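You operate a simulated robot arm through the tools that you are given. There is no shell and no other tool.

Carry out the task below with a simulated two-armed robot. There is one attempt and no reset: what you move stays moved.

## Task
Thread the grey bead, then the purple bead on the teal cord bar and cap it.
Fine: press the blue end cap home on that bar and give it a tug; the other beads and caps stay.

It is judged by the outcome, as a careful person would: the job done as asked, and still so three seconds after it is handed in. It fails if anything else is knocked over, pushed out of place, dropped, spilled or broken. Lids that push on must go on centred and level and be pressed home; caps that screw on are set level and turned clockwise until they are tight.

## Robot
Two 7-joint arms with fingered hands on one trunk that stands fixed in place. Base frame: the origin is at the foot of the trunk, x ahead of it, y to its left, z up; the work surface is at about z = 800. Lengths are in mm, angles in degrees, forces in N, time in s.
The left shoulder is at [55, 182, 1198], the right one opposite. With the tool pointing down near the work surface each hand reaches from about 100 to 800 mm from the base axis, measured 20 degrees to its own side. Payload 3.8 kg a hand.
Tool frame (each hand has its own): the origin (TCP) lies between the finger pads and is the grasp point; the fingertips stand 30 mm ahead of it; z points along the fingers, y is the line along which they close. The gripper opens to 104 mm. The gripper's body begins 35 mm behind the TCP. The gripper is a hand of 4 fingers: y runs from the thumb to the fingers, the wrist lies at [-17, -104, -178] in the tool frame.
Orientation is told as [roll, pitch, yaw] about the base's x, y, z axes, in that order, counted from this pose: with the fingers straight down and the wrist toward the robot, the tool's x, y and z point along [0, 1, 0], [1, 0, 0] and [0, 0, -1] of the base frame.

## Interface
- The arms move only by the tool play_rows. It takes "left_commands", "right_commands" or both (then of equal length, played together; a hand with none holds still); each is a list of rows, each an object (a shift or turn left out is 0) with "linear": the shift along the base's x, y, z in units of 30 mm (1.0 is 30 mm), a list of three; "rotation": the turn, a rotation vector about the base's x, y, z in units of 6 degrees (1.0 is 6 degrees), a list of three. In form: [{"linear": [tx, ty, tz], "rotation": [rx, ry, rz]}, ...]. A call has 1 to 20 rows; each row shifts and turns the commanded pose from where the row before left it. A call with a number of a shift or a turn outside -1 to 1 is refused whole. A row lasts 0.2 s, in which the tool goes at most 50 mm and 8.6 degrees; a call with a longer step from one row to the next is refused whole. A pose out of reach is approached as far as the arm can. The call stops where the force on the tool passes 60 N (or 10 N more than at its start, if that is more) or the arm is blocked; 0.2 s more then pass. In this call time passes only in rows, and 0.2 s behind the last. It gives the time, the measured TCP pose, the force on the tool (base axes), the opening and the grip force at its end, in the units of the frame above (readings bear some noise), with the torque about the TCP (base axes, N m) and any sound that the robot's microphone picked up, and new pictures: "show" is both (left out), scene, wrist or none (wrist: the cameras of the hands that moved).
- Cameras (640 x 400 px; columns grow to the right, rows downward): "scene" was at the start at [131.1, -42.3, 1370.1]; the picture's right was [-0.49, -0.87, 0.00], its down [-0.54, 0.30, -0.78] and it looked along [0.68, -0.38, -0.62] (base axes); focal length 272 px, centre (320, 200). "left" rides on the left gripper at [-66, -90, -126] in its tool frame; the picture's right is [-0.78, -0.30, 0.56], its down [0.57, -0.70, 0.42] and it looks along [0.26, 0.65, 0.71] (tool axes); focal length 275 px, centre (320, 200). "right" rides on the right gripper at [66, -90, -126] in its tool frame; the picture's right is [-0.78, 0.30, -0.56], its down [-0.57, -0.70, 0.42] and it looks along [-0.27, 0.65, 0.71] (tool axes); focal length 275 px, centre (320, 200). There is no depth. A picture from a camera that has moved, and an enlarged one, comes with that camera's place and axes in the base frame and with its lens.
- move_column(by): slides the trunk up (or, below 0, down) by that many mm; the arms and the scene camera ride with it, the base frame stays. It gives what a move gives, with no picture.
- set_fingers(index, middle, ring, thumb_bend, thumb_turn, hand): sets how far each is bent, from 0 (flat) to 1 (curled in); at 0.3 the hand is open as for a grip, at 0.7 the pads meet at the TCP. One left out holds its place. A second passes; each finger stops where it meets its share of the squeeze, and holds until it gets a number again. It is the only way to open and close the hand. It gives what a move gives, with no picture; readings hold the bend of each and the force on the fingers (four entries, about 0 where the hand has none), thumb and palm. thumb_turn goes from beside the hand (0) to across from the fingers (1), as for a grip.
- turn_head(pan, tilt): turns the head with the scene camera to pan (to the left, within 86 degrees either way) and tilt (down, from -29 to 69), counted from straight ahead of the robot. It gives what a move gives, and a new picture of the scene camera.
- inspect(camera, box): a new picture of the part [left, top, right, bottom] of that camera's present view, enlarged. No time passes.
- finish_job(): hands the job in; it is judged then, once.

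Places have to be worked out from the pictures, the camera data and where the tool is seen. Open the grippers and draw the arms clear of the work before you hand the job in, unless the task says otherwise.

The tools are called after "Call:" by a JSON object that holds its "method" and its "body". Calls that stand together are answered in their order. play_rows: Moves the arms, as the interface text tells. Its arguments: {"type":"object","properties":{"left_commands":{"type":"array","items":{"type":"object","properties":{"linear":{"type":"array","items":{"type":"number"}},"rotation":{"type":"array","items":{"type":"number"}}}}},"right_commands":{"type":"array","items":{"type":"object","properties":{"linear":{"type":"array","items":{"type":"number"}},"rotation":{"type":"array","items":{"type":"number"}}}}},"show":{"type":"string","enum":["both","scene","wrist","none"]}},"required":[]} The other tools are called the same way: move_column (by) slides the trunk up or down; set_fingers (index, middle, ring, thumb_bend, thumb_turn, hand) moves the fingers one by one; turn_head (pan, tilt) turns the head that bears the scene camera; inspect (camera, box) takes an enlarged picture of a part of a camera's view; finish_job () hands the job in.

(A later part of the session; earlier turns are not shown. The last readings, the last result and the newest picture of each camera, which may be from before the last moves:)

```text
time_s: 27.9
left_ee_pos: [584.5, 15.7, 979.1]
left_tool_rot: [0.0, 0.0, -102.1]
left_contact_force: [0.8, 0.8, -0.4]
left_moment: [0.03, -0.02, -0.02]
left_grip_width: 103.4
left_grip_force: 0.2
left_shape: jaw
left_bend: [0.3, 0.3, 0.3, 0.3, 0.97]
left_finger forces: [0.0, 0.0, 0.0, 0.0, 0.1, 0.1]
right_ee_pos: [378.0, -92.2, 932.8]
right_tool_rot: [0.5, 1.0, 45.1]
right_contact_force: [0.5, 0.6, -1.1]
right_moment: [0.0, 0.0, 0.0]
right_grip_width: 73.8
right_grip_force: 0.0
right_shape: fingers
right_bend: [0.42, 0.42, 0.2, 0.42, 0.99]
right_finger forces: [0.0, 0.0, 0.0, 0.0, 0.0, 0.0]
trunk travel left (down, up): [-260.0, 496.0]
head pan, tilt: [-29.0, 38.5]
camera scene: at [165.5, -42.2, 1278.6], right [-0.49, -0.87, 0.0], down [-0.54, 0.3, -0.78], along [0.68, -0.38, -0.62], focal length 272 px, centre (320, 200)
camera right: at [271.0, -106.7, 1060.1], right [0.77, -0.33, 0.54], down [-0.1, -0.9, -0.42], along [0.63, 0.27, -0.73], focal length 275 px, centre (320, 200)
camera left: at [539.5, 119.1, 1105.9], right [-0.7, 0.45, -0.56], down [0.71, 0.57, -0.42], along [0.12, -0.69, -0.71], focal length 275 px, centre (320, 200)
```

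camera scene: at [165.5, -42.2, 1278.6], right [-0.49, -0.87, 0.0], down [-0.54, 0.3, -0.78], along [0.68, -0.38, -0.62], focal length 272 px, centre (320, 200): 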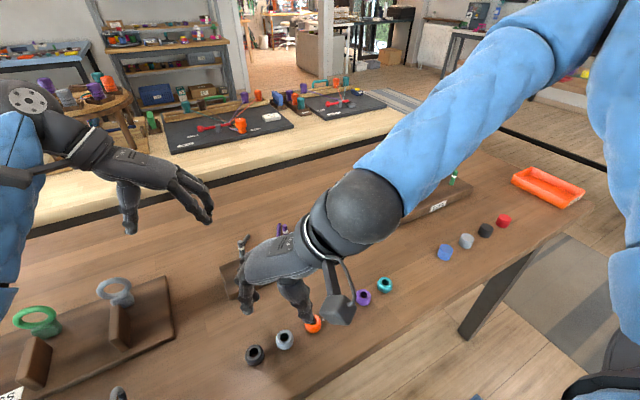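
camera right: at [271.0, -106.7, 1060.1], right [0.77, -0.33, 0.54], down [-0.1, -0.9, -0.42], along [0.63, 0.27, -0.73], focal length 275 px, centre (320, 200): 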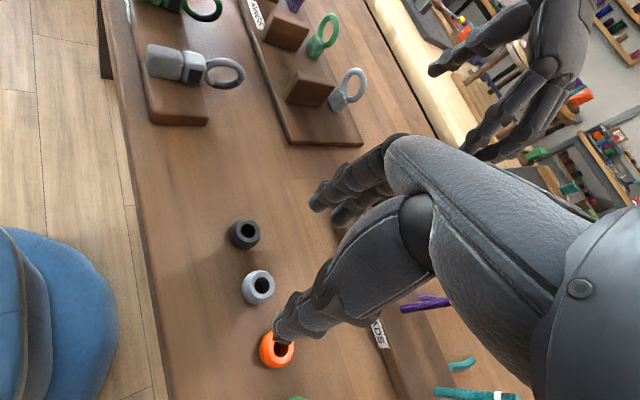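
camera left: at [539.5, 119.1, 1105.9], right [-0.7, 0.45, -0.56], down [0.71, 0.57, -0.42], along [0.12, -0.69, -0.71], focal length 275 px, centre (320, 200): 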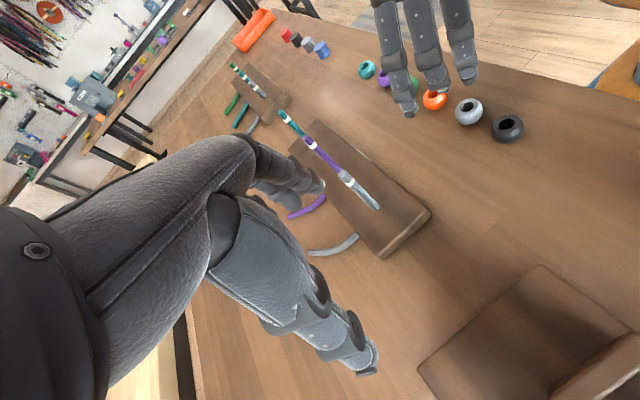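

The hand now reaches (378,-92,933) at 45° yaw without complaint. I level the small tilt and descend to z≈875, then study the finger positions against the bead.

Call:
{"method": "play_rows", "body": {"right_commands": [{"linear": [0, 0, -0.5], "rotation": [0.06, -0.18, 0]}, {"linear": [0, 0, -0.5]}, {"linear": [0, 0, -0.5]}, {"linear": [0, 0, -0.43]}, {"linear": [0, 0, 0]}], "show": "none"}}

Call:
{"method": "inspect", "body": {"camera": "left", "box": [380, 0, 540, 150]}}

Call:
{"method": "inspect", "body": {"camera": "scene", "box": [220, 240, 380, 370]}}

Call:
{"method": "inspect", "body": {"camera": "right", "box": [200, 160, 440, 400]}}

```text
time_s: 29.1
left_ee_pos: [586.4, 16.9, 980.5]
left_tool_rot: [0.1, -0.1, -102.0]
left_contact_force: [-0.6, -0.3, -0.1]
left_moment: [0.0, 0.01, 0.0]
left_grip_width: 103.8
left_grip_force: 0.1
left_shape: jaw
left_bend: [0.3, 0.3, 0.3, 0.3, 0.97]
left_finger forces: [0.0, 0.0, 0.0, 0.0, 0.0, 0.1]
right_ee_pos: [378.6, -91.7, 872.7]
right_tool_rot: [0.1, 0.0, 45.0]
right_contact_force: [0.3, -0.6, -0.4]
right_moment: [-0.01, 0.05, 0.03]
right_grip_width: 74.0
right_grip_force: 0.0
right_shape: fingers
right_bend: [0.42, 0.42, 0.2, 0.42, 0.99]
right_finger forces: [0.0, 0.0, 0.1, 0.0, 0.0, 0.0]
trunk travel left (down, up): [-260.0, 496.0]
head pan, tilt: [-29.0, 38.5]
```

```text
2.67 times, centred on (460, 75) of left
camera zoom: at [539.6, 119.2, 1106.3], right [-0.7, 0.45, -0.56], down [0.71, 0.57, -0.42], along [0.12, -0.69, -0.71], focal length 734 px, centre (-53, 533)
```

zoom: 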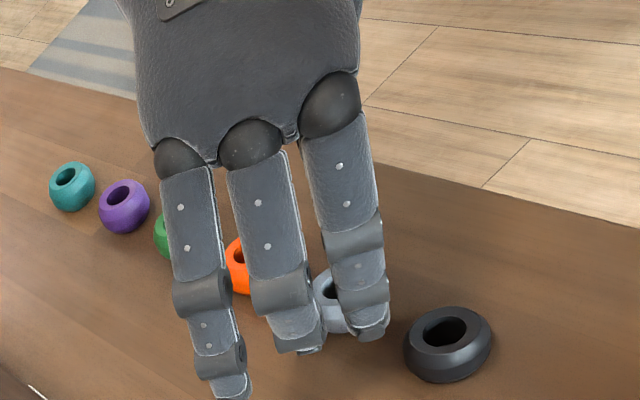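

```text
3.08 times, centred on (300, 305) of scene
camera zoom: at [165.5, -42.3, 1278.6], right [-0.49, -0.87, 0.0], down [-0.54, 0.3, -0.78], along [0.68, -0.38, -0.62], focal length 836 px, centre (382, -123)
```

zoom: 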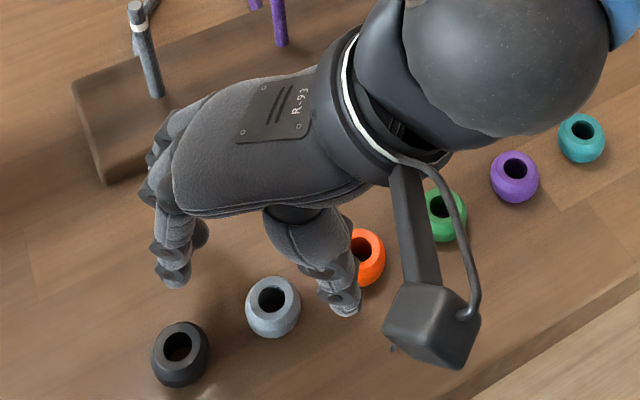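

```text
1.67 times, centred on (320, 280) of right
camera zoom: at [269.8, -107.0, 998.3], right [0.76, -0.34, 0.55], down [-0.09, -0.9, -0.43], along [0.64, 0.27, -0.71], focal length 459 px, centre (320, 67)
```

zoom: 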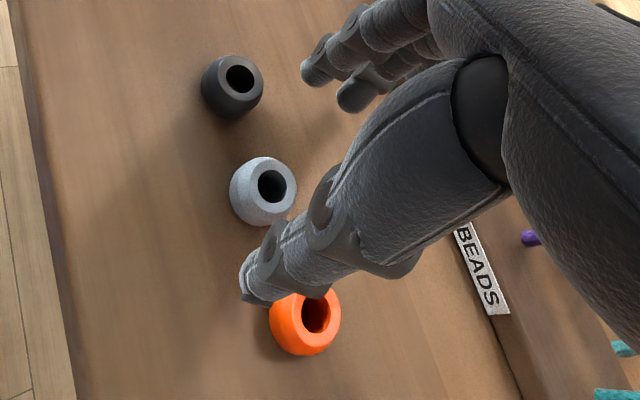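

The views show thumb at tool x≈-2, index ≈+13 and middle ≈-10, so the TCP lies centred in this tripod, and the hand is right over the grey bead. I turn back 5° for more clearance from the black bead, pre-close to ~41 mm and descend to z≈845.

Call:
{"method": "set_fingers", "body": {"hand": "right", "index": 0.55, "middle": 0.55, "thumb_bend": 0.55}}

Call:
{"method": "play_rows", "body": {"right_commands": [{"linear": [-0.02, -0.03, -0.2], "rotation": [0, 0, -0.5]}, {"linear": [-0.02, -0.02, -0.3], "rotation": [0, 0, -0.4]}, {"linear": [0, 0, -0.4]}, {"linear": [0, 0, 0]}], "show": "none"}}

Call:
{"method": "inspect", "body": {"camera": "left", "box": [400, 40, 530, 160]}}

Call:
{"method": "inspect", "body": {"camera": "scene", "box": [220, 260, 360, 380]}}

Call:
{"method": "inspect", "body": {"camera": "right", "box": [200, 160, 440, 400]}}

```text
time_s: 30.1
left_ee_pos: [585.7, 15.3, 979.5]
left_tool_rot: [0.0, 0.0, -102.0]
left_contact_force: [-0.1, 0.3, 0.2]
left_moment: [-0.01, 0.0, 0.0]
left_grip_width: 103.5
left_grip_force: 0.0
left_shape: jaw
left_bend: [0.3, 0.3, 0.3, 0.3, 0.97]
left_finger forces: [0.0, 0.1, 0.0, 0.0, 0.1, 0.0]
right_ee_pos: [379.5, -92.0, 871.3]
right_tool_rot: [0.1, 0.2, 45.1]
right_contact_force: [-0.1, -0.9, 0.4]
right_moment: [0.01, 0.03, 0.02]
right_grip_width: 41.3
right_grip_force: 0.0
right_shape: fingers
right_bend: [0.55, 0.55, 0.2, 0.55, 1.0]
right_finger forces: [0.0, 0.0, 0.0, 0.0, 0.0, 0.1]
trunk travel left (down, up): [-260.0, 496.0]
head pan, tilt: [-29.0, 38.5]
```

```text
time_s: 31.1
left_ee_pos: [585.3, 16.5, 980.7]
left_tool_rot: [0.0, 0.0, -102.0]
left_contact_force: [-0.3, -0.4, 0.4]
left_moment: [0.02, -0.01, -0.02]
left_grip_width: 103.7
left_grip_force: 0.1
left_shape: jaw
left_bend: [0.3, 0.3, 0.3, 0.3, 0.97]
left_finger forces: [0.0, 0.1, 0.0, 0.0, 0.1, 0.0]
right_ee_pos: [377.1, -91.5, 846.4]
right_tool_rot: [0.1, 0.0, 39.7]
right_contact_force: [0.5, 0.6, 0.4]
right_moment: [-0.04, 0.02, -0.03]
right_grip_width: 41.3
right_grip_force: 0.1
right_shape: fingers
right_bend: [0.55, 0.55, 0.2, 0.55, 1.0]
right_finger forces: [0.0, 0.0, 0.0, 0.0, 0.1, 0.0]
trunk travel left (down, up): [-260.0, 496.0]
head pan, tilt: [-29.0, 38.5]
```

```text
3.33 times, centred on (465, 100) of left
camera zoom: at [539.5, 119.2, 1106.2], right [-0.7, 0.45, -0.56], down [0.71, 0.57, -0.42], along [0.12, -0.69, -0.71], focal length 918 px, centre (-163, 533)
```

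zoom: 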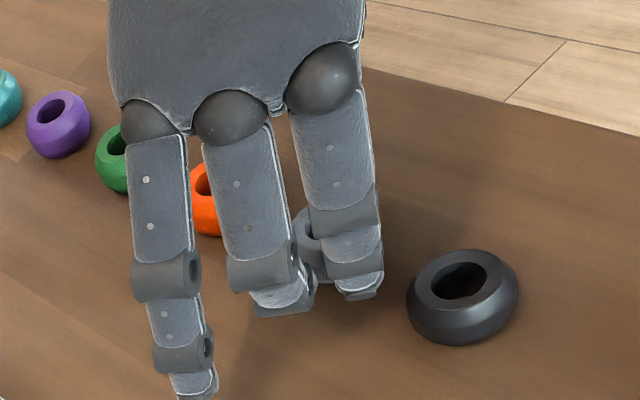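

```text
3.33 times, centred on (290, 320) of scene
camera zoom: at [165.5, -42.2, 1278.6], right [-0.49, -0.87, 0.0], down [-0.54, 0.3, -0.78], along [0.68, -0.38, -0.62], focal length 906 px, centre (420, -200)
```

zoom: 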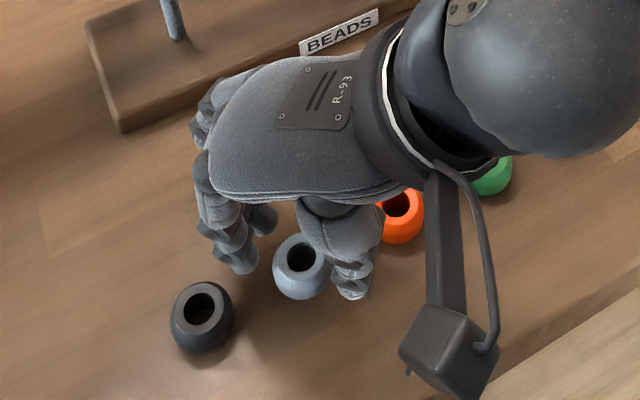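

```text
1.67 times, centred on (320, 280) of right
camera zoom: at [266.6, -98.0, 972.3], right [0.72, -0.41, 0.56], down [-0.18, -0.89, -0.43], along [0.67, 0.21, -0.71], focal length 459 px, centre (320, 67)
```

zoom: 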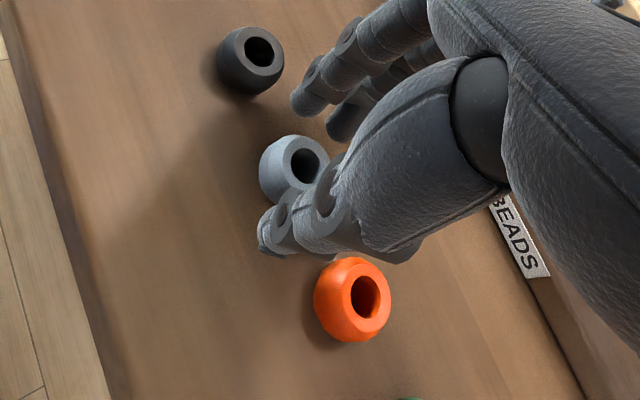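

The grey bead sits nicely between the thumb and the two fingers, and the black bead is clear. I descend a further ~10 mm so the fingertips stand just above the table.

Call:
{"method": "play_rows", "body": {"right_commands": [{"linear": [0, -0.03, -0.17]}, {"linear": [0, 0, -0.17]}, {"linear": [0, 0, 0]}], "show": "none"}}

Call:
{"method": "inspect", "body": {"camera": "left", "box": [400, 40, 530, 160]}}

Call:
{"method": "inspect", "body": {"camera": "scene", "box": [220, 280, 340, 380]}}

```text
time_s: 31.9
left_ee_pos: [585.9, 16.5, 979.7]
left_tool_rot: [0.1, -0.1, -102.1]
left_contact_force: [-0.6, 0.3, -0.1]
left_moment: [-0.02, 0.0, 0.0]
left_grip_width: 103.6
left_grip_force: 0.2
left_shape: jaw
left_bend: [0.3, 0.3, 0.3, 0.3, 0.97]
left_finger forces: [0.0, 0.0, 0.0, 0.0, 0.1, 0.0]
right_ee_pos: [377.7, -92.8, 835.8]
right_tool_rot: [0.0, 0.1, 39.7]
right_contact_force: [0.5, 0.1, 0.5]
right_moment: [0.04, 0.04, -0.02]
right_grip_width: 41.1
right_grip_force: 0.1
right_shape: fingers
right_bend: [0.55, 0.55, 0.2, 0.55, 1.0]
right_finger forces: [0.1, 0.0, 0.0, 0.0, 0.0, 0.1]
trunk travel left (down, up): [-260.0, 496.0]
head pan, tilt: [-29.0, 38.5]
```

```text
3.33 times, centred on (465, 100) of left
camera zoom: at [539.6, 119.2, 1106.2], right [-0.7, 0.45, -0.56], down [0.71, 0.57, -0.42], along [0.12, -0.69, -0.71], focal length 918 px, centre (-163, 533)
```

zoom: 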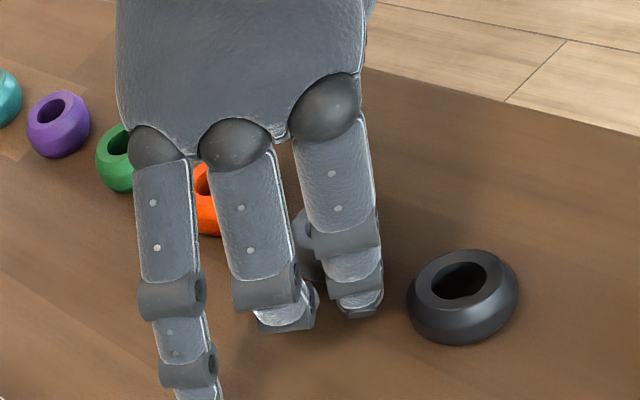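

```text
4.00 times, centred on (280, 330) of scene
camera zoom: at [165.6, -42.2, 1278.5], right [-0.49, -0.87, 0.0], down [-0.54, 0.3, -0.78], along [0.68, -0.38, -0.62], focal length 1087 px, centre (480, -320)
```

zoom: 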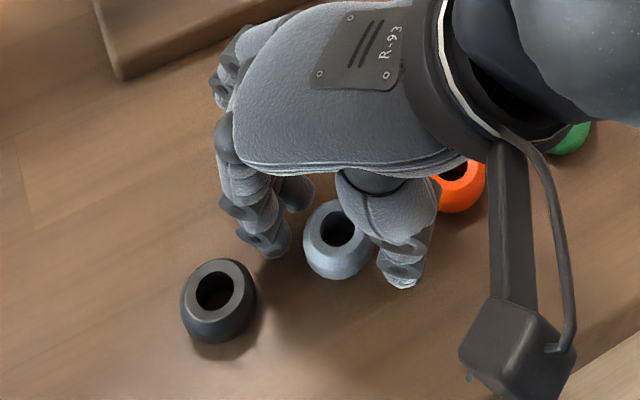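

The bead is well centred in the grip with both neighbours clear. I close the tripod gently to 0.62 and read the forces.

Call:
{"method": "set_fingers", "body": {"hand": "right", "index": 0.62, "middle": 0.62, "thumb_bend": 0.62}}

Call:
{"method": "inspect", "body": {"camera": "scene", "box": [220, 280, 340, 380]}}

Call:
{"method": "inspect", "body": {"camera": "right", "box": [200, 160, 440, 400]}}

```text
time_s: 32.9
left_ee_pos: [586.0, 15.7, 980.7]
left_tool_rot: [0.1, 0.0, -102.1]
left_contact_force: [0.1, -0.2, 0.4]
left_moment: [-0.01, -0.01, 0.01]
left_grip_width: 103.5
left_grip_force: 0.1
left_shape: jaw
left_bend: [0.3, 0.3, 0.3, 0.3, 0.97]
left_finger forces: [0.0, 0.0, 0.1, 0.0, 0.0, 0.0]
right_ee_pos: [376.9, -93.6, 836.5]
right_tool_rot: [0.1, 0.1, 39.7]
right_contact_force: [0.0, 0.0, 0.4]
right_moment: [0.0, 0.04, -0.01]
right_grip_width: 27.0
right_grip_force: 1.3
right_shape: fingers
right_bend: [0.61, 0.61, 0.2, 0.6, 1.0]
right_finger forces: [0.8, 1.0, 0.1, 0.1, 1.8, 0.0]
trunk travel left (down, up): [-260.0, 496.0]
head pan, tilt: [-29.0, 38.5]
```

```text
4.00 times, centred on (280, 330) of scene
camera zoom: at [165.6, -42.2, 1278.5], right [-0.49, -0.87, 0.0], down [-0.54, 0.3, -0.78], along [0.68, -0.38, -0.62], focal length 1087 px, centre (480, -320)
```

zoom: 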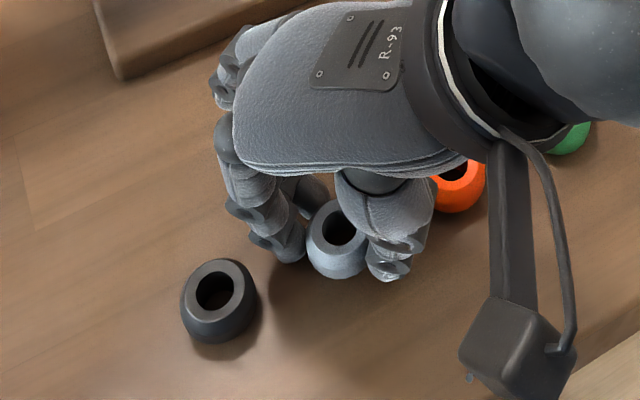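

```text
1.67 times, centred on (320, 280) of right
camera zoom: at [267.0, -99.2, 962.1], right [0.72, -0.41, 0.56], down [-0.17, -0.89, -0.43], along [0.67, 0.21, -0.71], focal length 459 px, centre (320, 67)
```

zoom: 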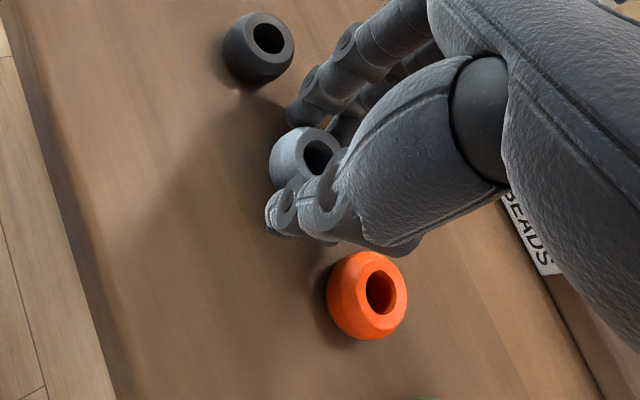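

All three digits touch the bead (index 0.8, middle 1.0, thumb 1.8 N; width 27 mm). I firm up the grip.

Call:
{"method": "set_fingers", "body": {"hand": "right", "index": 0.66, "middle": 0.66, "thumb_bend": 0.66}}

Call:
{"method": "play_rows", "body": {"right_commands": [{"linear": [0, 0, 0.2]}, {"linear": [0, 0, 0.3]}, {"linear": [0, 0, 0.3]}, {"linear": [0, 0, 0]}]}}

```text
time_s: 33.9
left_ee_pos: [585.2, 16.1, 980.2]
left_tool_rot: [0.0, -0.1, -101.9]
left_contact_force: [0.5, 0.4, 0.4]
left_moment: [0.01, -0.01, 0.0]
left_grip_width: 103.5
left_grip_force: 0.0
left_shape: jaw
left_bend: [0.3, 0.3, 0.3, 0.3, 0.97]
left_finger forces: [0.0, 0.0, 0.0, 0.0, 0.0, 0.1]
right_ee_pos: [376.7, -92.8, 837.1]
right_tool_rot: [0.1, 0.1, 39.7]
right_contact_force: [-0.3, 0.1, -0.3]
right_moment: [0.0, 0.02, 0.0]
right_grip_width: 25.4
right_grip_force: 5.4
right_shape: fingers
right_bend: [0.62, 0.63, 0.2, 0.6, 1.0]
right_finger forces: [2.6, 3.2, 0.0, 0.0, 5.6, 0.0]
trunk travel left (down, up): [-260.0, 496.0]
head pan, tilt: [-29.0, 38.5]
```

```text
time_s: 34.9
left_ee_pos: [585.3, 16.4, 979.9]
left_tool_rot: [0.0, 0.1, -102.0]
left_contact_force: [-1.0, 0.1, -0.1]
left_moment: [-0.01, 0.01, -0.03]
left_grip_width: 103.5
left_grip_force: 0.1
left_shape: jaw
left_bend: [0.3, 0.3, 0.3, 0.3, 0.97]
left_finger forces: [0.0, 0.0, 0.0, 0.0, 0.0, 0.1]
right_ee_pos: [378.4, -92.6, 858.7]
right_tool_rot: [0.2, 0.1, 39.6]
right_contact_force: [0.1, 0.1, 0.5]
right_moment: [0.01, 0.02, -0.01]
right_grip_width: 25.3
right_grip_force: 5.8
right_shape: fingers
right_bend: [0.62, 0.63, 0.2, 0.6, 1.0]
right_finger forces: [2.6, 3.1, 0.0, 0.0, 5.6, 0.1]
trunk travel left (down, up): [-260.0, 496.0]
head pan, tilt: [-29.0, 38.5]
camera scene: at [165.7, -42.3, 1278.5], right [-0.49, -0.87, 0.0], down [-0.54, 0.3, -0.78], along [0.68, -0.38, -0.62], focal length 272 px, centre (320, 200)
camera right: at [267.4, -98.6, 985.7], right [0.73, -0.41, 0.55], down [-0.18, -0.89, -0.42], along [0.67, 0.21, -0.72], focal length 275 px, centre (320, 200)
```

scene: 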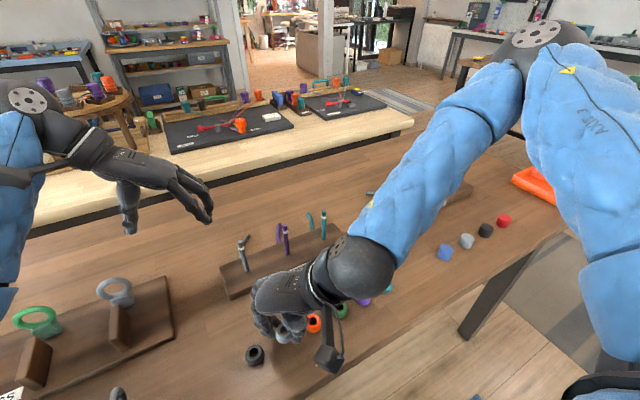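
right: 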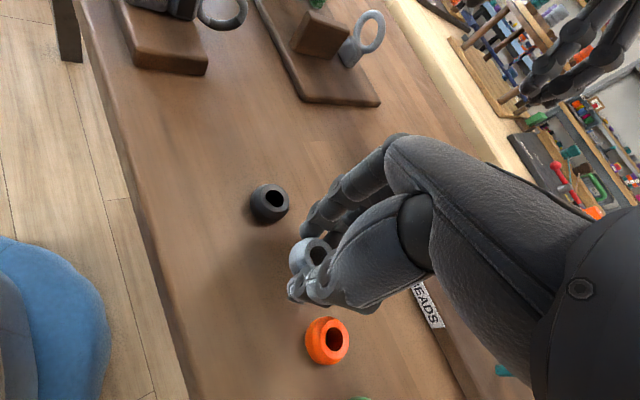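

The grip holds at 5.7 N while lifting; I inspect whether the bead came up level.

Call:
{"method": "inspect", "body": {"camera": "right", "box": [240, 180, 400, 340]}}

Call:
{"method": "inspect", "body": {"camera": "scene", "box": [220, 270, 360, 380]}}

Call:
{"method": "inspect", "body": {"camera": "left", "box": [400, 40, 530, 160]}}

```text
2.50 times, centred on (320, 260) of right
camera zoom: at [267.4, -98.6, 985.7], right [0.73, -0.41, 0.55], down [-0.18, -0.89, -0.42], along [0.67, 0.21, -0.72], focal length 688 px, centre (320, 50)
```

zoom: 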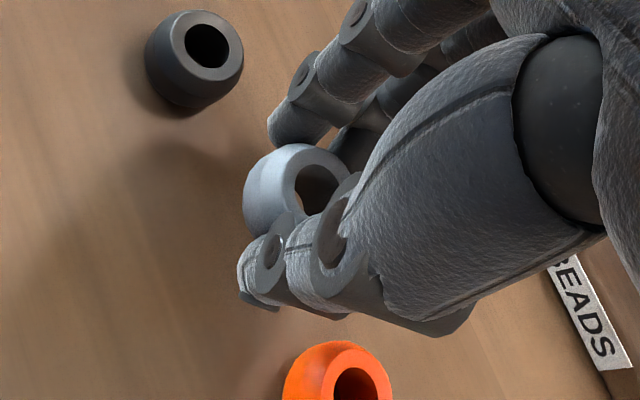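

```text
3.64 times, centred on (290, 325) of scene
camera zoom: at [165.7, -42.3, 1278.5], right [-0.49, -0.87, 0.0], down [-0.54, 0.3, -0.78], along [0.68, -0.38, -0.62], focal length 988 px, centre (429, -254)
```

zoom: 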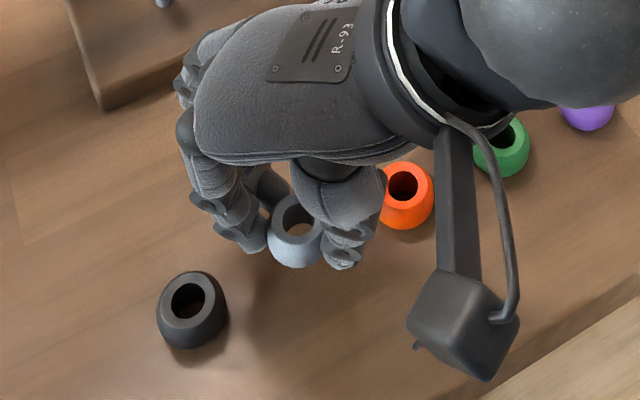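

```text
3.33 times, centred on (465, 100) of left
camera zoom: at [539.7, 119.1, 1106.1], right [-0.7, 0.45, -0.56], down [0.71, 0.57, -0.42], along [0.12, -0.69, -0.71], focal length 918 px, centre (-163, 533)
```

zoom: 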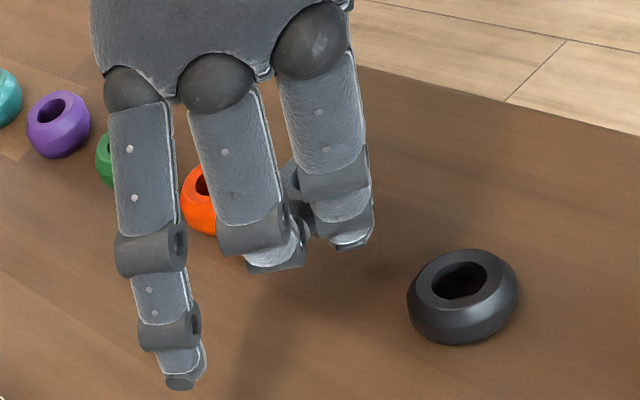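

The grey bead is held level. Before moving I measure the teal bar's position with enlarged views from the present camera places.

Call:
{"method": "inspect", "body": {"camera": "scene", "box": [220, 190, 380, 310]}}

Call:
{"method": "inspect", "body": {"camera": "left", "box": [260, 90, 400, 220]}}

```text
3.33 times, centred on (300, 250) of scene
camera zoom: at [165.7, -42.3, 1278.5], right [-0.49, -0.87, 0.0], down [-0.54, 0.3, -0.78], along [0.68, -0.38, -0.62], focal length 906 px, centre (387, 33)
```

zoom: 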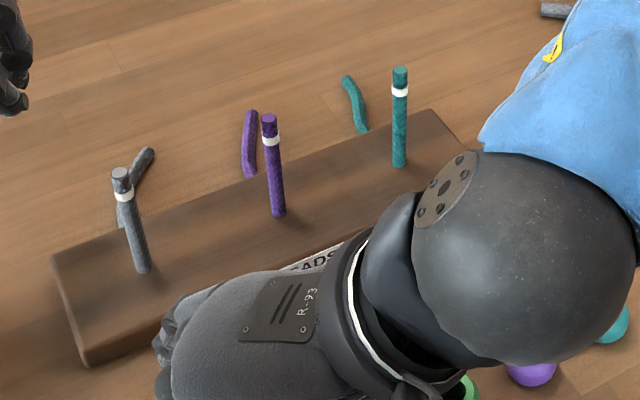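

```text
3.08 times, centred on (330, 155) of left
camera zoom: at [539.7, 119.1, 1106.1], right [-0.7, 0.45, -0.56], down [0.71, 0.57, -0.42], along [0.12, -0.69, -0.71], focal length 847 px, centre (289, 338)
```

zoom: 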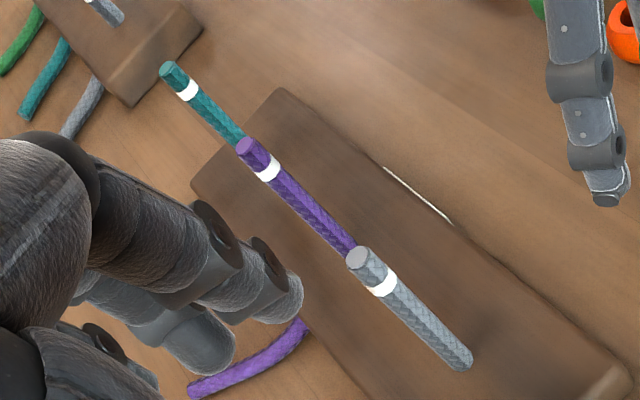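

Combining the views, the teal bar stands at about (539,-258) with its top at z≈904 (Ø≈9.5 mm; bead hole ≈14 mm). I lift the bead to TCP z≈960 and carry it over to the bar, staying well above all the bars.

Call:
{"method": "play_rows", "body": {"right_commands": [{"linear": [0, 0, 0.85]}, {"linear": [0, 0, 0.85]}, {"linear": [0, 0, 0.85]}, {"linear": [0, 0, 0.85]}, {"linear": [0.53, -0.55, 0]}, {"linear": [0.53, -0.55, 0]}, {"linear": [0.53, -0.55, 0]}, {"linear": [0.53, -0.55, 0]}, {"linear": [0.53, -0.55, 0]}, {"linear": [0.53, -0.55, 0]}, {"linear": [0.53, -0.55, 0]}, {"linear": [0.53, -0.55, 0]}, {"linear": [0.53, -0.55, 0]}, {"linear": [0.53, -0.55, 0]}, {"linear": [0, 0, 0]}]}}

```text
time_s: 38.0
left_ee_pos: [586.0, 16.3, 980.6]
left_tool_rot: [0.0, 0.0, -102.0]
left_contact_force: [-0.6, -0.8, -0.5]
left_moment: [-0.01, -0.02, 0.01]
left_grip_width: 103.7
left_grip_force: 0.0
left_shape: jaw
left_bend: [0.3, 0.3, 0.3, 0.3, 0.97]
left_finger forces: [0.1, 0.0, 0.0, 0.0, 0.1, 0.0]
right_ee_pos: [545.2, -256.8, 961.6]
right_tool_rot: [0.2, 0.2, 39.6]
right_contact_force: [0.8, -0.3, -0.3]
right_moment: [0.01, 0.01, 0.03]
right_grip_width: 25.2
right_grip_force: 5.7
right_shape: fingers
right_bend: [0.62, 0.63, 0.2, 0.6, 1.0]
right_finger forces: [2.6, 3.2, 0.0, 0.0, 5.5, 0.0]
right hand out of reach, approached as far as the arm can: row 1, 2
trunk travel left (down, up): [-260.0, 496.0]
head pan, tilt: [-29.0, 38.5]
camera scene: at [165.5, -42.1, 1278.6], right [-0.49, -0.87, 0.0], down [-0.54, 0.3, -0.78], along [0.68, -0.38, -0.62], focal length 272 px, centre (320, 200)
camera right: at [434.3, -262.0, 1086.7], right [0.72, -0.41, 0.55], down [-0.17, -0.89, -0.42], along [0.67, 0.21, -0.72], focal length 275 px, centre (320, 200)
```

scene: 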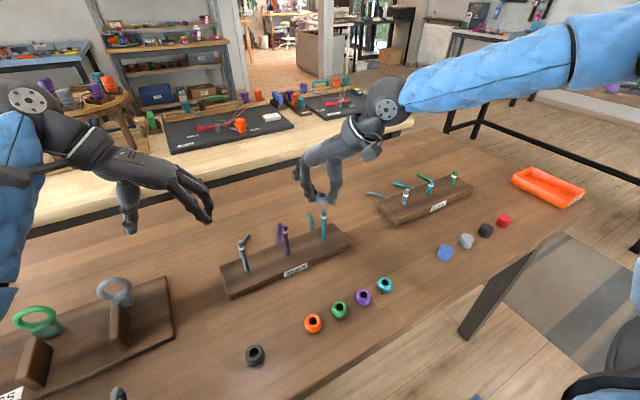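
right: 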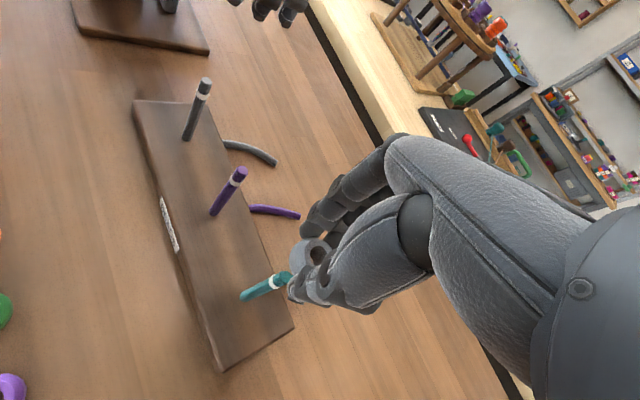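

The bead is now just above the teal bar, with x about 7 mm too far (545). I shift back 6.5 mm and lower 10 mm, then inspect closely.

Call:
{"method": "play_rows", "body": {"right_commands": [{"linear": [-0.12, -0.01, -0.17]}, {"linear": [-0.1, 0, -0.17]}, {"linear": [0, 0, 0]}], "show": "none"}}

Call:
{"method": "inspect", "body": {"camera": "scene", "box": [270, 140, 390, 250]}}

Call:
{"method": "inspect", "body": {"camera": "right", "box": [220, 200, 380, 330]}}

Call:
{"method": "inspect", "body": {"camera": "left", "box": [220, 40, 400, 200]}}

```text
time_s: 38.9
left_ee_pos: [586.0, 16.3, 980.2]
left_tool_rot: [0.0, 0.0, -102.0]
left_contact_force: [0.3, 0.0, -1.0]
left_moment: [-0.02, -0.02, 0.02]
left_grip_width: 103.8
left_grip_force: 0.0
left_shape: jaw
left_bend: [0.3, 0.3, 0.3, 0.3, 0.97]
left_finger forces: [0.0, 0.0, 0.1, 0.0, 0.0, 0.1]
right_ee_pos: [538.7, -255.4, 949.7]
right_tool_rot: [0.3, 0.1, 39.7]
right_contact_force: [-0.2, 0.9, 0.3]
right_moment: [-0.01, -0.01, 0.02]
right_grip_width: 25.3
right_grip_force: 5.6
right_shape: fingers
right_bend: [0.62, 0.63, 0.2, 0.6, 1.0]
right_finger forces: [2.8, 3.2, 0.0, 0.0, 5.6, 0.1]
trunk travel left (down, up): [-260.0, 496.0]
head pan, tilt: [-29.0, 38.5]
```

```text
3.64 times, centred on (330, 195) of scene
camera zoom: at [165.6, -42.3, 1278.5], right [-0.49, -0.87, 0.0], down [-0.54, 0.3, -0.78], along [0.68, -0.38, -0.62], focal length 988 px, centre (284, 218)
```

zoom: 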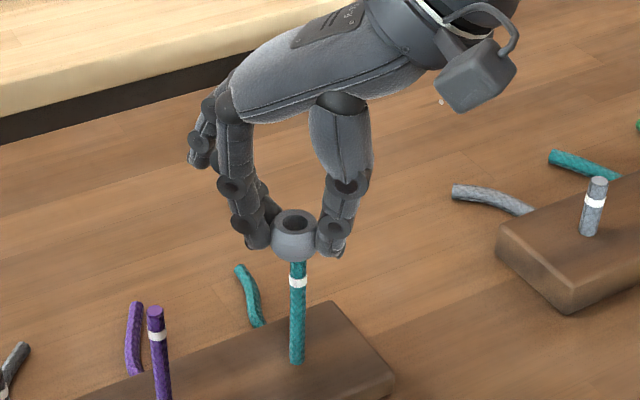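

```text
3.08 times, centred on (300, 265) of right
camera zoom: at [427.9, -261.3, 1075.8], right [0.72, -0.41, 0.55], down [-0.18, -0.89, -0.43], along [0.67, 0.21, -0.71], focal length 847 px, centre (382, 0)
```

zoom: 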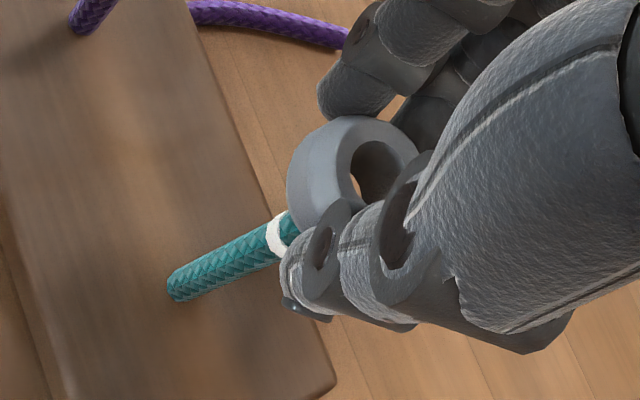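

```text
2.50 times, centred on (310, 120) of left
camera zoom: at [539.6, 119.2, 1106.2], right [-0.7, 0.45, -0.56], down [0.71, 0.57, -0.42], along [0.12, -0.69, -0.71], focal length 688 px, centre (345, 400)
```

zoom: 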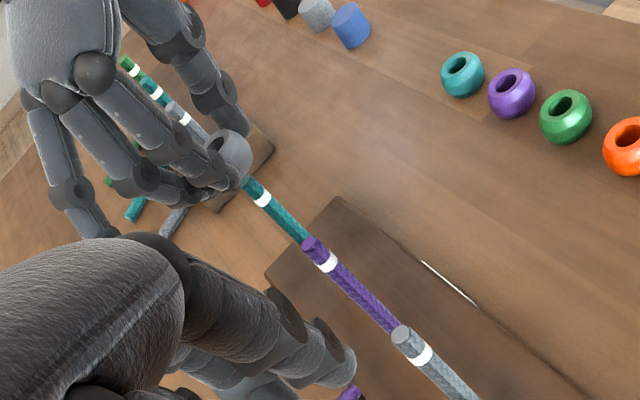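

The two views agree that the bead is almost above the bar; in the scene it sits ~2 mm to the image left. I zoom further for the other direction.

Call:
{"method": "inspect", "body": {"camera": "left", "box": [285, 75, 345, 125]}}

Call:
{"method": "inspect", "body": {"camera": "scene", "box": [305, 180, 355, 220]}}

```text
8.00 times, centred on (315, 100) of left
camera zoom: at [539.6, 119.2, 1106.2], right [-0.7, 0.45, -0.56], down [0.71, 0.57, -0.42], along [0.12, -0.69, -0.71], focal length 2202 px, centre (360, 1000)
```

zoom: 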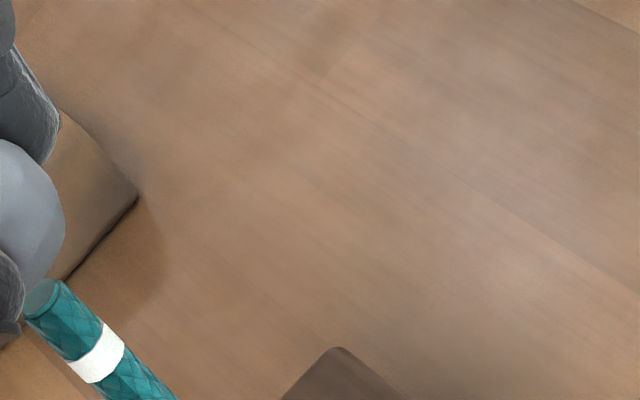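

```text
10.00 times, centred on (330, 200) of scene
camera zoom: at [165.6, -42.3, 1278.5], right [-0.49, -0.87, 0.0], down [-0.54, 0.3, -0.78], along [0.68, -0.38, -0.62], focal length 2718 px, centre (220, 200)
```

zoom: 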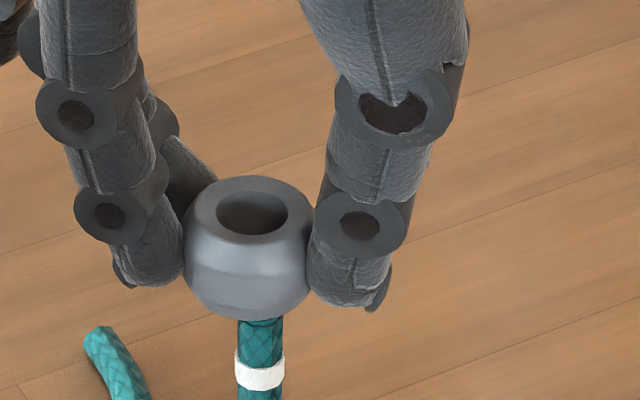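

High zoom lets me measure: the bead should move about 2.7 mm toward image right in the scene, roughly (-0.6,-2.8) in base axes. I make that small shift and look again from all sides.

Call:
{"method": "play_rows", "body": {"right_commands": [{"linear": [-0.02, -0.092, 0]}, {"linear": [0, 0, 0]}], "show": "none"}}

Call:
{"method": "inspect", "body": {"camera": "left", "box": [265, 75, 325, 125]}}

Call:
{"method": "inspect", "body": {"camera": "scene", "box": [305, 180, 355, 220]}}

Call:
{"method": "inspect", "body": {"camera": "right", "box": [260, 210, 360, 290]}}

```text
time_s: 39.5
left_ee_pos: [585.8, 16.6, 979.9]
left_tool_rot: [0.0, 0.1, -101.9]
left_contact_force: [0.9, 0.9, 0.4]
left_moment: [0.0, 0.03, 0.0]
left_grip_width: 103.6
left_grip_force: 0.1
left_shape: jaw
left_bend: [0.3, 0.3, 0.3, 0.3, 0.97]
left_finger forces: [0.1, 0.1, 0.1, 0.0, 0.0, 0.1]
right_ee_pos: [537.1, -257.9, 950.2]
right_tool_rot: [0.2, 0.1, 39.7]
right_contact_force: [0.5, -0.3, 0.2]
right_moment: [0.05, 0.04, 0.01]
right_grip_width: 25.0
right_grip_force: 5.8
right_shape: fingers
right_bend: [0.62, 0.63, 0.2, 0.6, 1.0]
right_finger forces: [2.7, 3.2, 0.0, 0.0, 5.5, 0.0]
trunk travel left (down, up): [-260.0, 496.0]
head pan, tilt: [-29.0, 38.5]
```

```text
8.00 times, centred on (295, 100) of left
camera zoom: at [539.7, 119.2, 1106.1], right [-0.7, 0.45, -0.56], down [0.71, 0.57, -0.42], along [0.12, -0.69, -0.71], focal length 2202 px, centre (520, 1000)
```

zoom: 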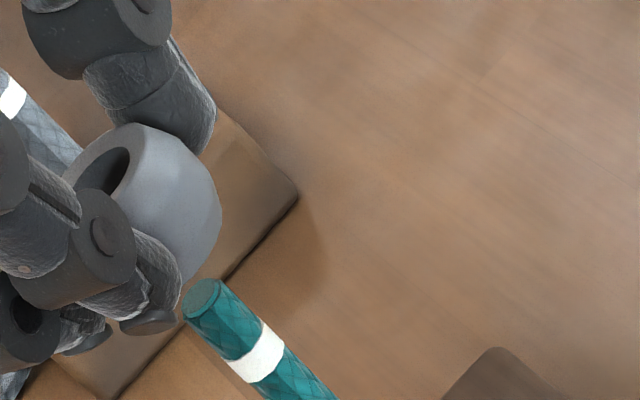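

```text
10.00 times, centred on (330, 200) of scene
camera zoom: at [165.6, -42.2, 1278.5], right [-0.49, -0.87, 0.0], down [-0.54, 0.3, -0.78], along [0.68, -0.38, -0.62], focal length 2718 px, centre (220, 200)
```

zoom: 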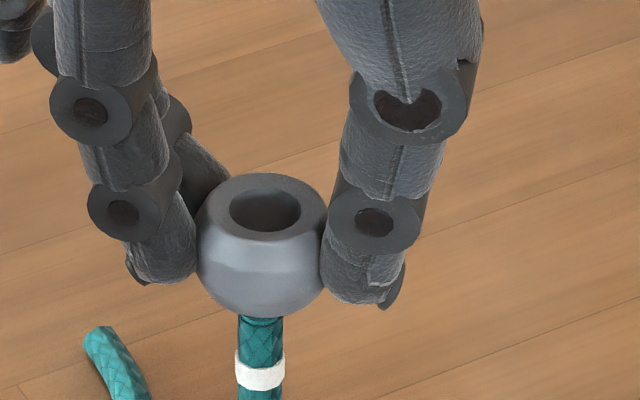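

```text
5.00 times, centred on (310, 250) of right
camera zoom: at [427.0, -263.9, 1076.1], right [0.72, -0.41, 0.56], down [-0.17, -0.89, -0.43], along [0.67, 0.21, -0.71], focal length 1376 px, centre (370, -50)
```

zoom: 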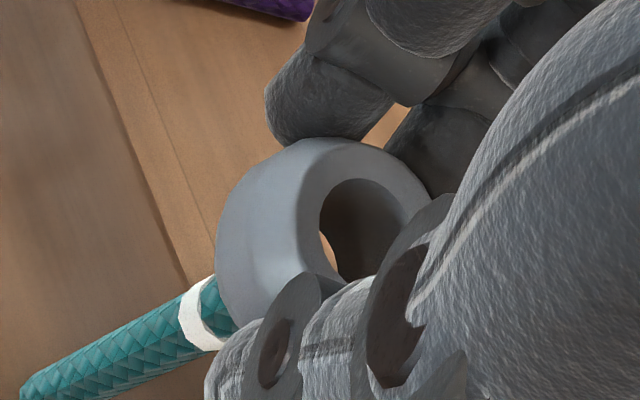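

In the scene view the bead and bar line up now; the left and right views indicate the bead is still ~3 mm too near the robot along the viewing line. I shift (2.7,-1.5) mm and check again.

Call:
{"method": "play_rows", "body": {"right_commands": [{"linear": [0.09, -0.05, 0]}, {"linear": [0, 0, 0]}], "show": "none"}}

Call:
{"method": "inspect", "body": {"camera": "left", "box": [265, 75, 325, 125]}}

Call:
{"method": "inspect", "body": {"camera": "scene", "box": [305, 180, 355, 220]}}

Call:
{"method": "inspect", "body": {"camera": "right", "box": [260, 210, 360, 290]}}

```text
time_s: 40.0
left_ee_pos: [585.9, 17.1, 979.3]
left_tool_rot: [0.1, 0.0, -102.0]
left_contact_force: [-0.4, 0.3, 0.2]
left_moment: [0.0, 0.0, 0.01]
left_grip_width: 103.8
left_grip_force: 0.1
left_shape: jaw
left_bend: [0.3, 0.3, 0.3, 0.3, 0.97]
left_finger forces: [0.0, 0.1, 0.0, 0.0, 0.0, 0.0]
right_ee_pos: [538.5, -259.6, 950.9]
right_tool_rot: [0.0, 0.1, 39.6]
right_contact_force: [0.4, -0.5, 0.0]
right_moment: [0.0, 0.01, -0.01]
right_grip_width: 25.1
right_grip_force: 6.0
right_shape: fingers
right_bend: [0.62, 0.63, 0.2, 0.6, 1.0]
right_finger forces: [2.7, 3.2, 0.0, 0.0, 5.5, 0.0]
trunk travel left (down, up): [-260.0, 496.0]
head pan, tilt: [-29.0, 38.5]
```

```text
8.00 times, centred on (295, 100) of left
camera zoom: at [539.6, 119.2, 1106.2], right [-0.7, 0.45, -0.56], down [0.71, 0.57, -0.42], along [0.12, -0.69, -0.71], focal length 2202 px, centre (520, 1000)
```

zoom: 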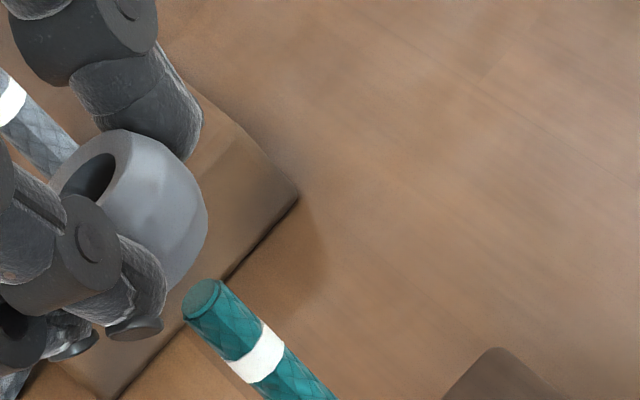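

```text
10.00 times, centred on (330, 200) of scene
camera zoom: at [165.6, -42.2, 1278.5], right [-0.49, -0.87, 0.0], down [-0.54, 0.3, -0.78], along [0.68, -0.38, -0.62], focal length 2718 px, centre (220, 200)
```

zoom: 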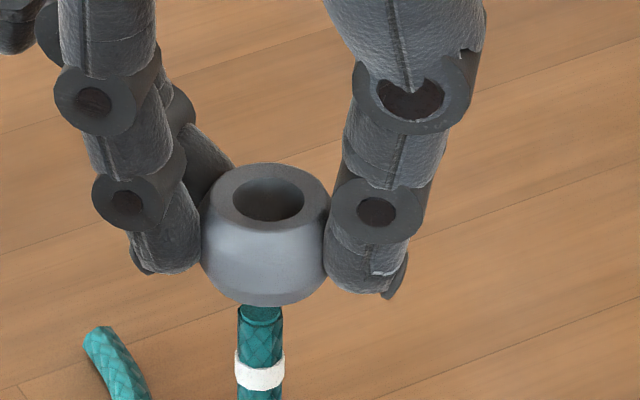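

```text
5.00 times, centred on (310, 250) of right
camera zoom: at [429.4, -266.1, 1076.3], right [0.72, -0.41, 0.56], down [-0.17, -0.89, -0.42], along [0.67, 0.21, -0.72], focal length 1376 px, centre (370, -50)
```

zoom: 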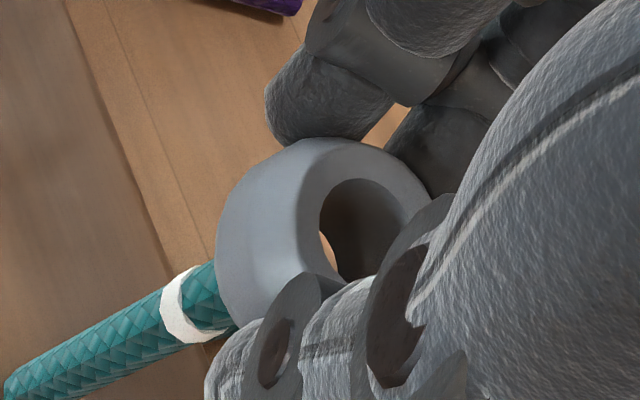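

Now the views agree within about 1 mm. I nudge (+0.8,+0.3) mm and lower in small steps, watching the force.

Call:
{"method": "play_rows", "body": {"right_commands": [{"linear": [0.027, 0.01, -0.13]}, {"linear": [0, 0, -0.13]}, {"linear": [0, 0, -0.1]}, {"linear": [0, 0, -0.1]}, {"linear": [0, 0, 0]}], "show": "none"}}

Call:
{"method": "inspect", "body": {"camera": "scene", "box": [305, 180, 355, 220]}}

Call:
{"method": "inspect", "body": {"camera": "left", "box": [265, 75, 325, 125]}}

Call:
{"method": "inspect", "body": {"camera": "right", "box": [260, 210, 360, 290]}}

```text
time_s: 41.2
left_ee_pos: [585.7, 16.7, 979.9]
left_tool_rot: [0.1, -0.1, -102.0]
left_contact_force: [0.2, 0.3, 0.1]
left_moment: [-0.02, -0.03, -0.03]
left_grip_width: 103.7
left_grip_force: 0.1
left_shape: jaw
left_bend: [0.3, 0.3, 0.3, 0.3, 0.97]
left_finger forces: [0.0, 0.0, 0.0, 0.0, 0.1, 0.1]
right_ee_pos: [540.9, -259.7, 936.6]
right_tool_rot: [0.1, 0.0, 39.7]
right_contact_force: [0.6, 0.4, 0.1]
right_moment: [0.01, 0.0, -0.04]
right_grip_width: 25.0
right_grip_force: 6.2
right_shape: fingers
right_bend: [0.62, 0.63, 0.2, 0.6, 1.0]
right_finger forces: [2.7, 3.2, 0.0, 0.1, 5.6, 0.0]
trunk travel left (down, up): [-260.0, 496.0]
head pan, tilt: [-29.0, 38.5]
```

```text
10.00 times, centred on (330, 200) of scene
camera zoom: at [165.6, -42.3, 1278.5], right [-0.49, -0.87, 0.0], down [-0.54, 0.3, -0.78], along [0.68, -0.38, -0.62], focal length 2718 px, centre (220, 200)
```

zoom: 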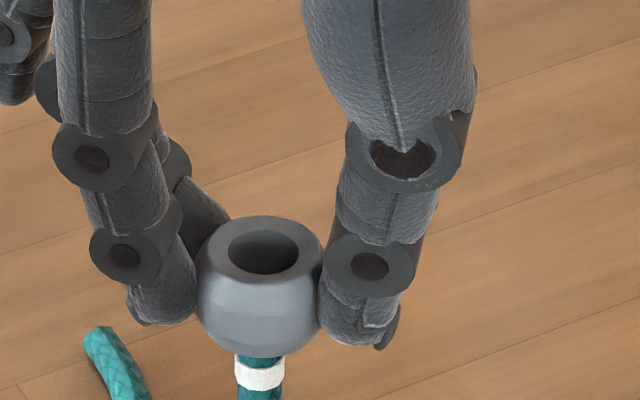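

```text
8.00 times, centred on (295, 100) of left
camera zoom: at [539.6, 119.1, 1106.2], right [-0.7, 0.45, -0.56], down [0.71, 0.57, -0.42], along [0.12, -0.69, -0.71], focal length 2202 px, centre (520, 1000)
```

zoom: 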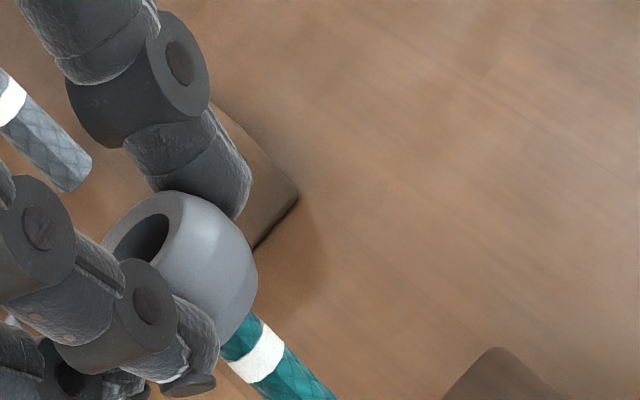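

```text
5.00 times, centred on (310, 250) of right
camera zoom: at [430.3, -265.6, 1061.8], right [0.72, -0.41, 0.55], down [-0.17, -0.89, -0.43], along [0.67, 0.21, -0.71], focal length 1376 px, centre (370, -50)
```

zoom: 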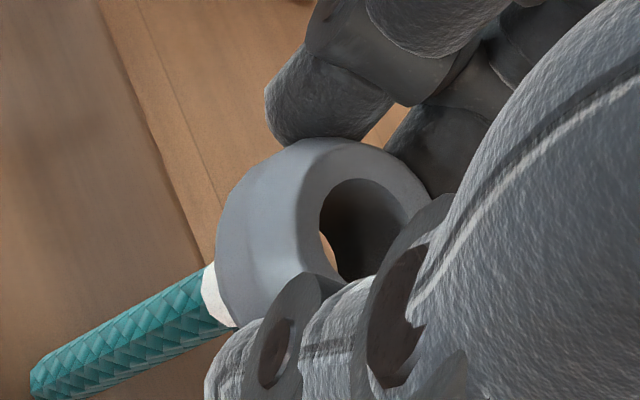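

No force, and the bar runs into the underside of the bead in both views. I lower another 12 mm in small steps and check for the bar appearing in the hole.

Call:
{"method": "play_rows", "body": {"right_commands": [{"linear": [0, 0, -0.1]}, {"linear": [0, 0, -0.1]}, {"linear": [0, 0, -0.1]}, {"linear": [0, 0, -0.1]}, {"linear": [0, 0, 0]}], "show": "none"}}

Call:
{"method": "inspect", "body": {"camera": "scene", "box": [305, 190, 355, 230]}}

Call:
{"method": "inspect", "body": {"camera": "right", "box": [260, 210, 360, 290]}}

```text
time_s: 42.5
left_ee_pos: [585.7, 15.9, 981.0]
left_tool_rot: [0.1, 0.0, -102.0]
left_contact_force: [0.9, 0.0, -0.8]
left_moment: [0.01, -0.02, 0.01]
left_grip_width: 103.7
left_grip_force: 0.1
left_shape: jaw
left_bend: [0.3, 0.3, 0.3, 0.3, 0.97]
left_finger forces: [0.0, 0.0, 0.1, 0.0, 0.0, 0.0]
right_ee_pos: [541.4, -261.8, 923.9]
right_tool_rot: [0.1, 0.1, 39.7]
right_contact_force: [-0.6, -0.8, -0.1]
right_moment: [-0.01, 0.02, 0.01]
right_grip_width: 25.1
right_grip_force: 6.2
right_shape: fingers
right_bend: [0.62, 0.63, 0.2, 0.6, 1.0]
right_finger forces: [2.7, 3.2, 0.0, 0.1, 5.6, 0.0]
trunk travel left (down, up): [-260.0, 496.0]
head pan, tilt: [-29.0, 38.5]
```

```text
10.00 times, centred on (330, 210) of scene
camera zoom: at [165.6, -42.3, 1278.5], right [-0.49, -0.87, 0.0], down [-0.54, 0.3, -0.78], along [0.68, -0.38, -0.62], focal length 2718 px, centre (220, 100)
```

zoom: 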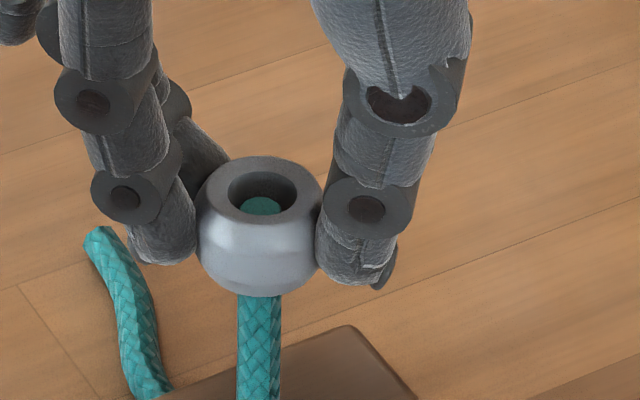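

```text
5.00 times, centred on (310, 250) of right
camera zoom: at [430.9, -265.8, 1050.1], right [0.72, -0.41, 0.55], down [-0.18, -0.89, -0.43], along [0.67, 0.21, -0.71], focal length 1376 px, centre (370, -50)
```

zoom: 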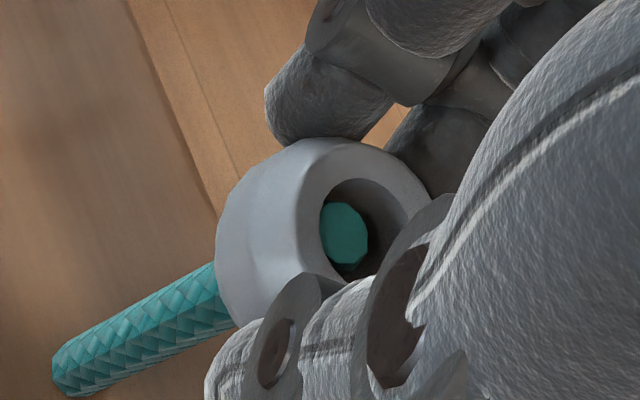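

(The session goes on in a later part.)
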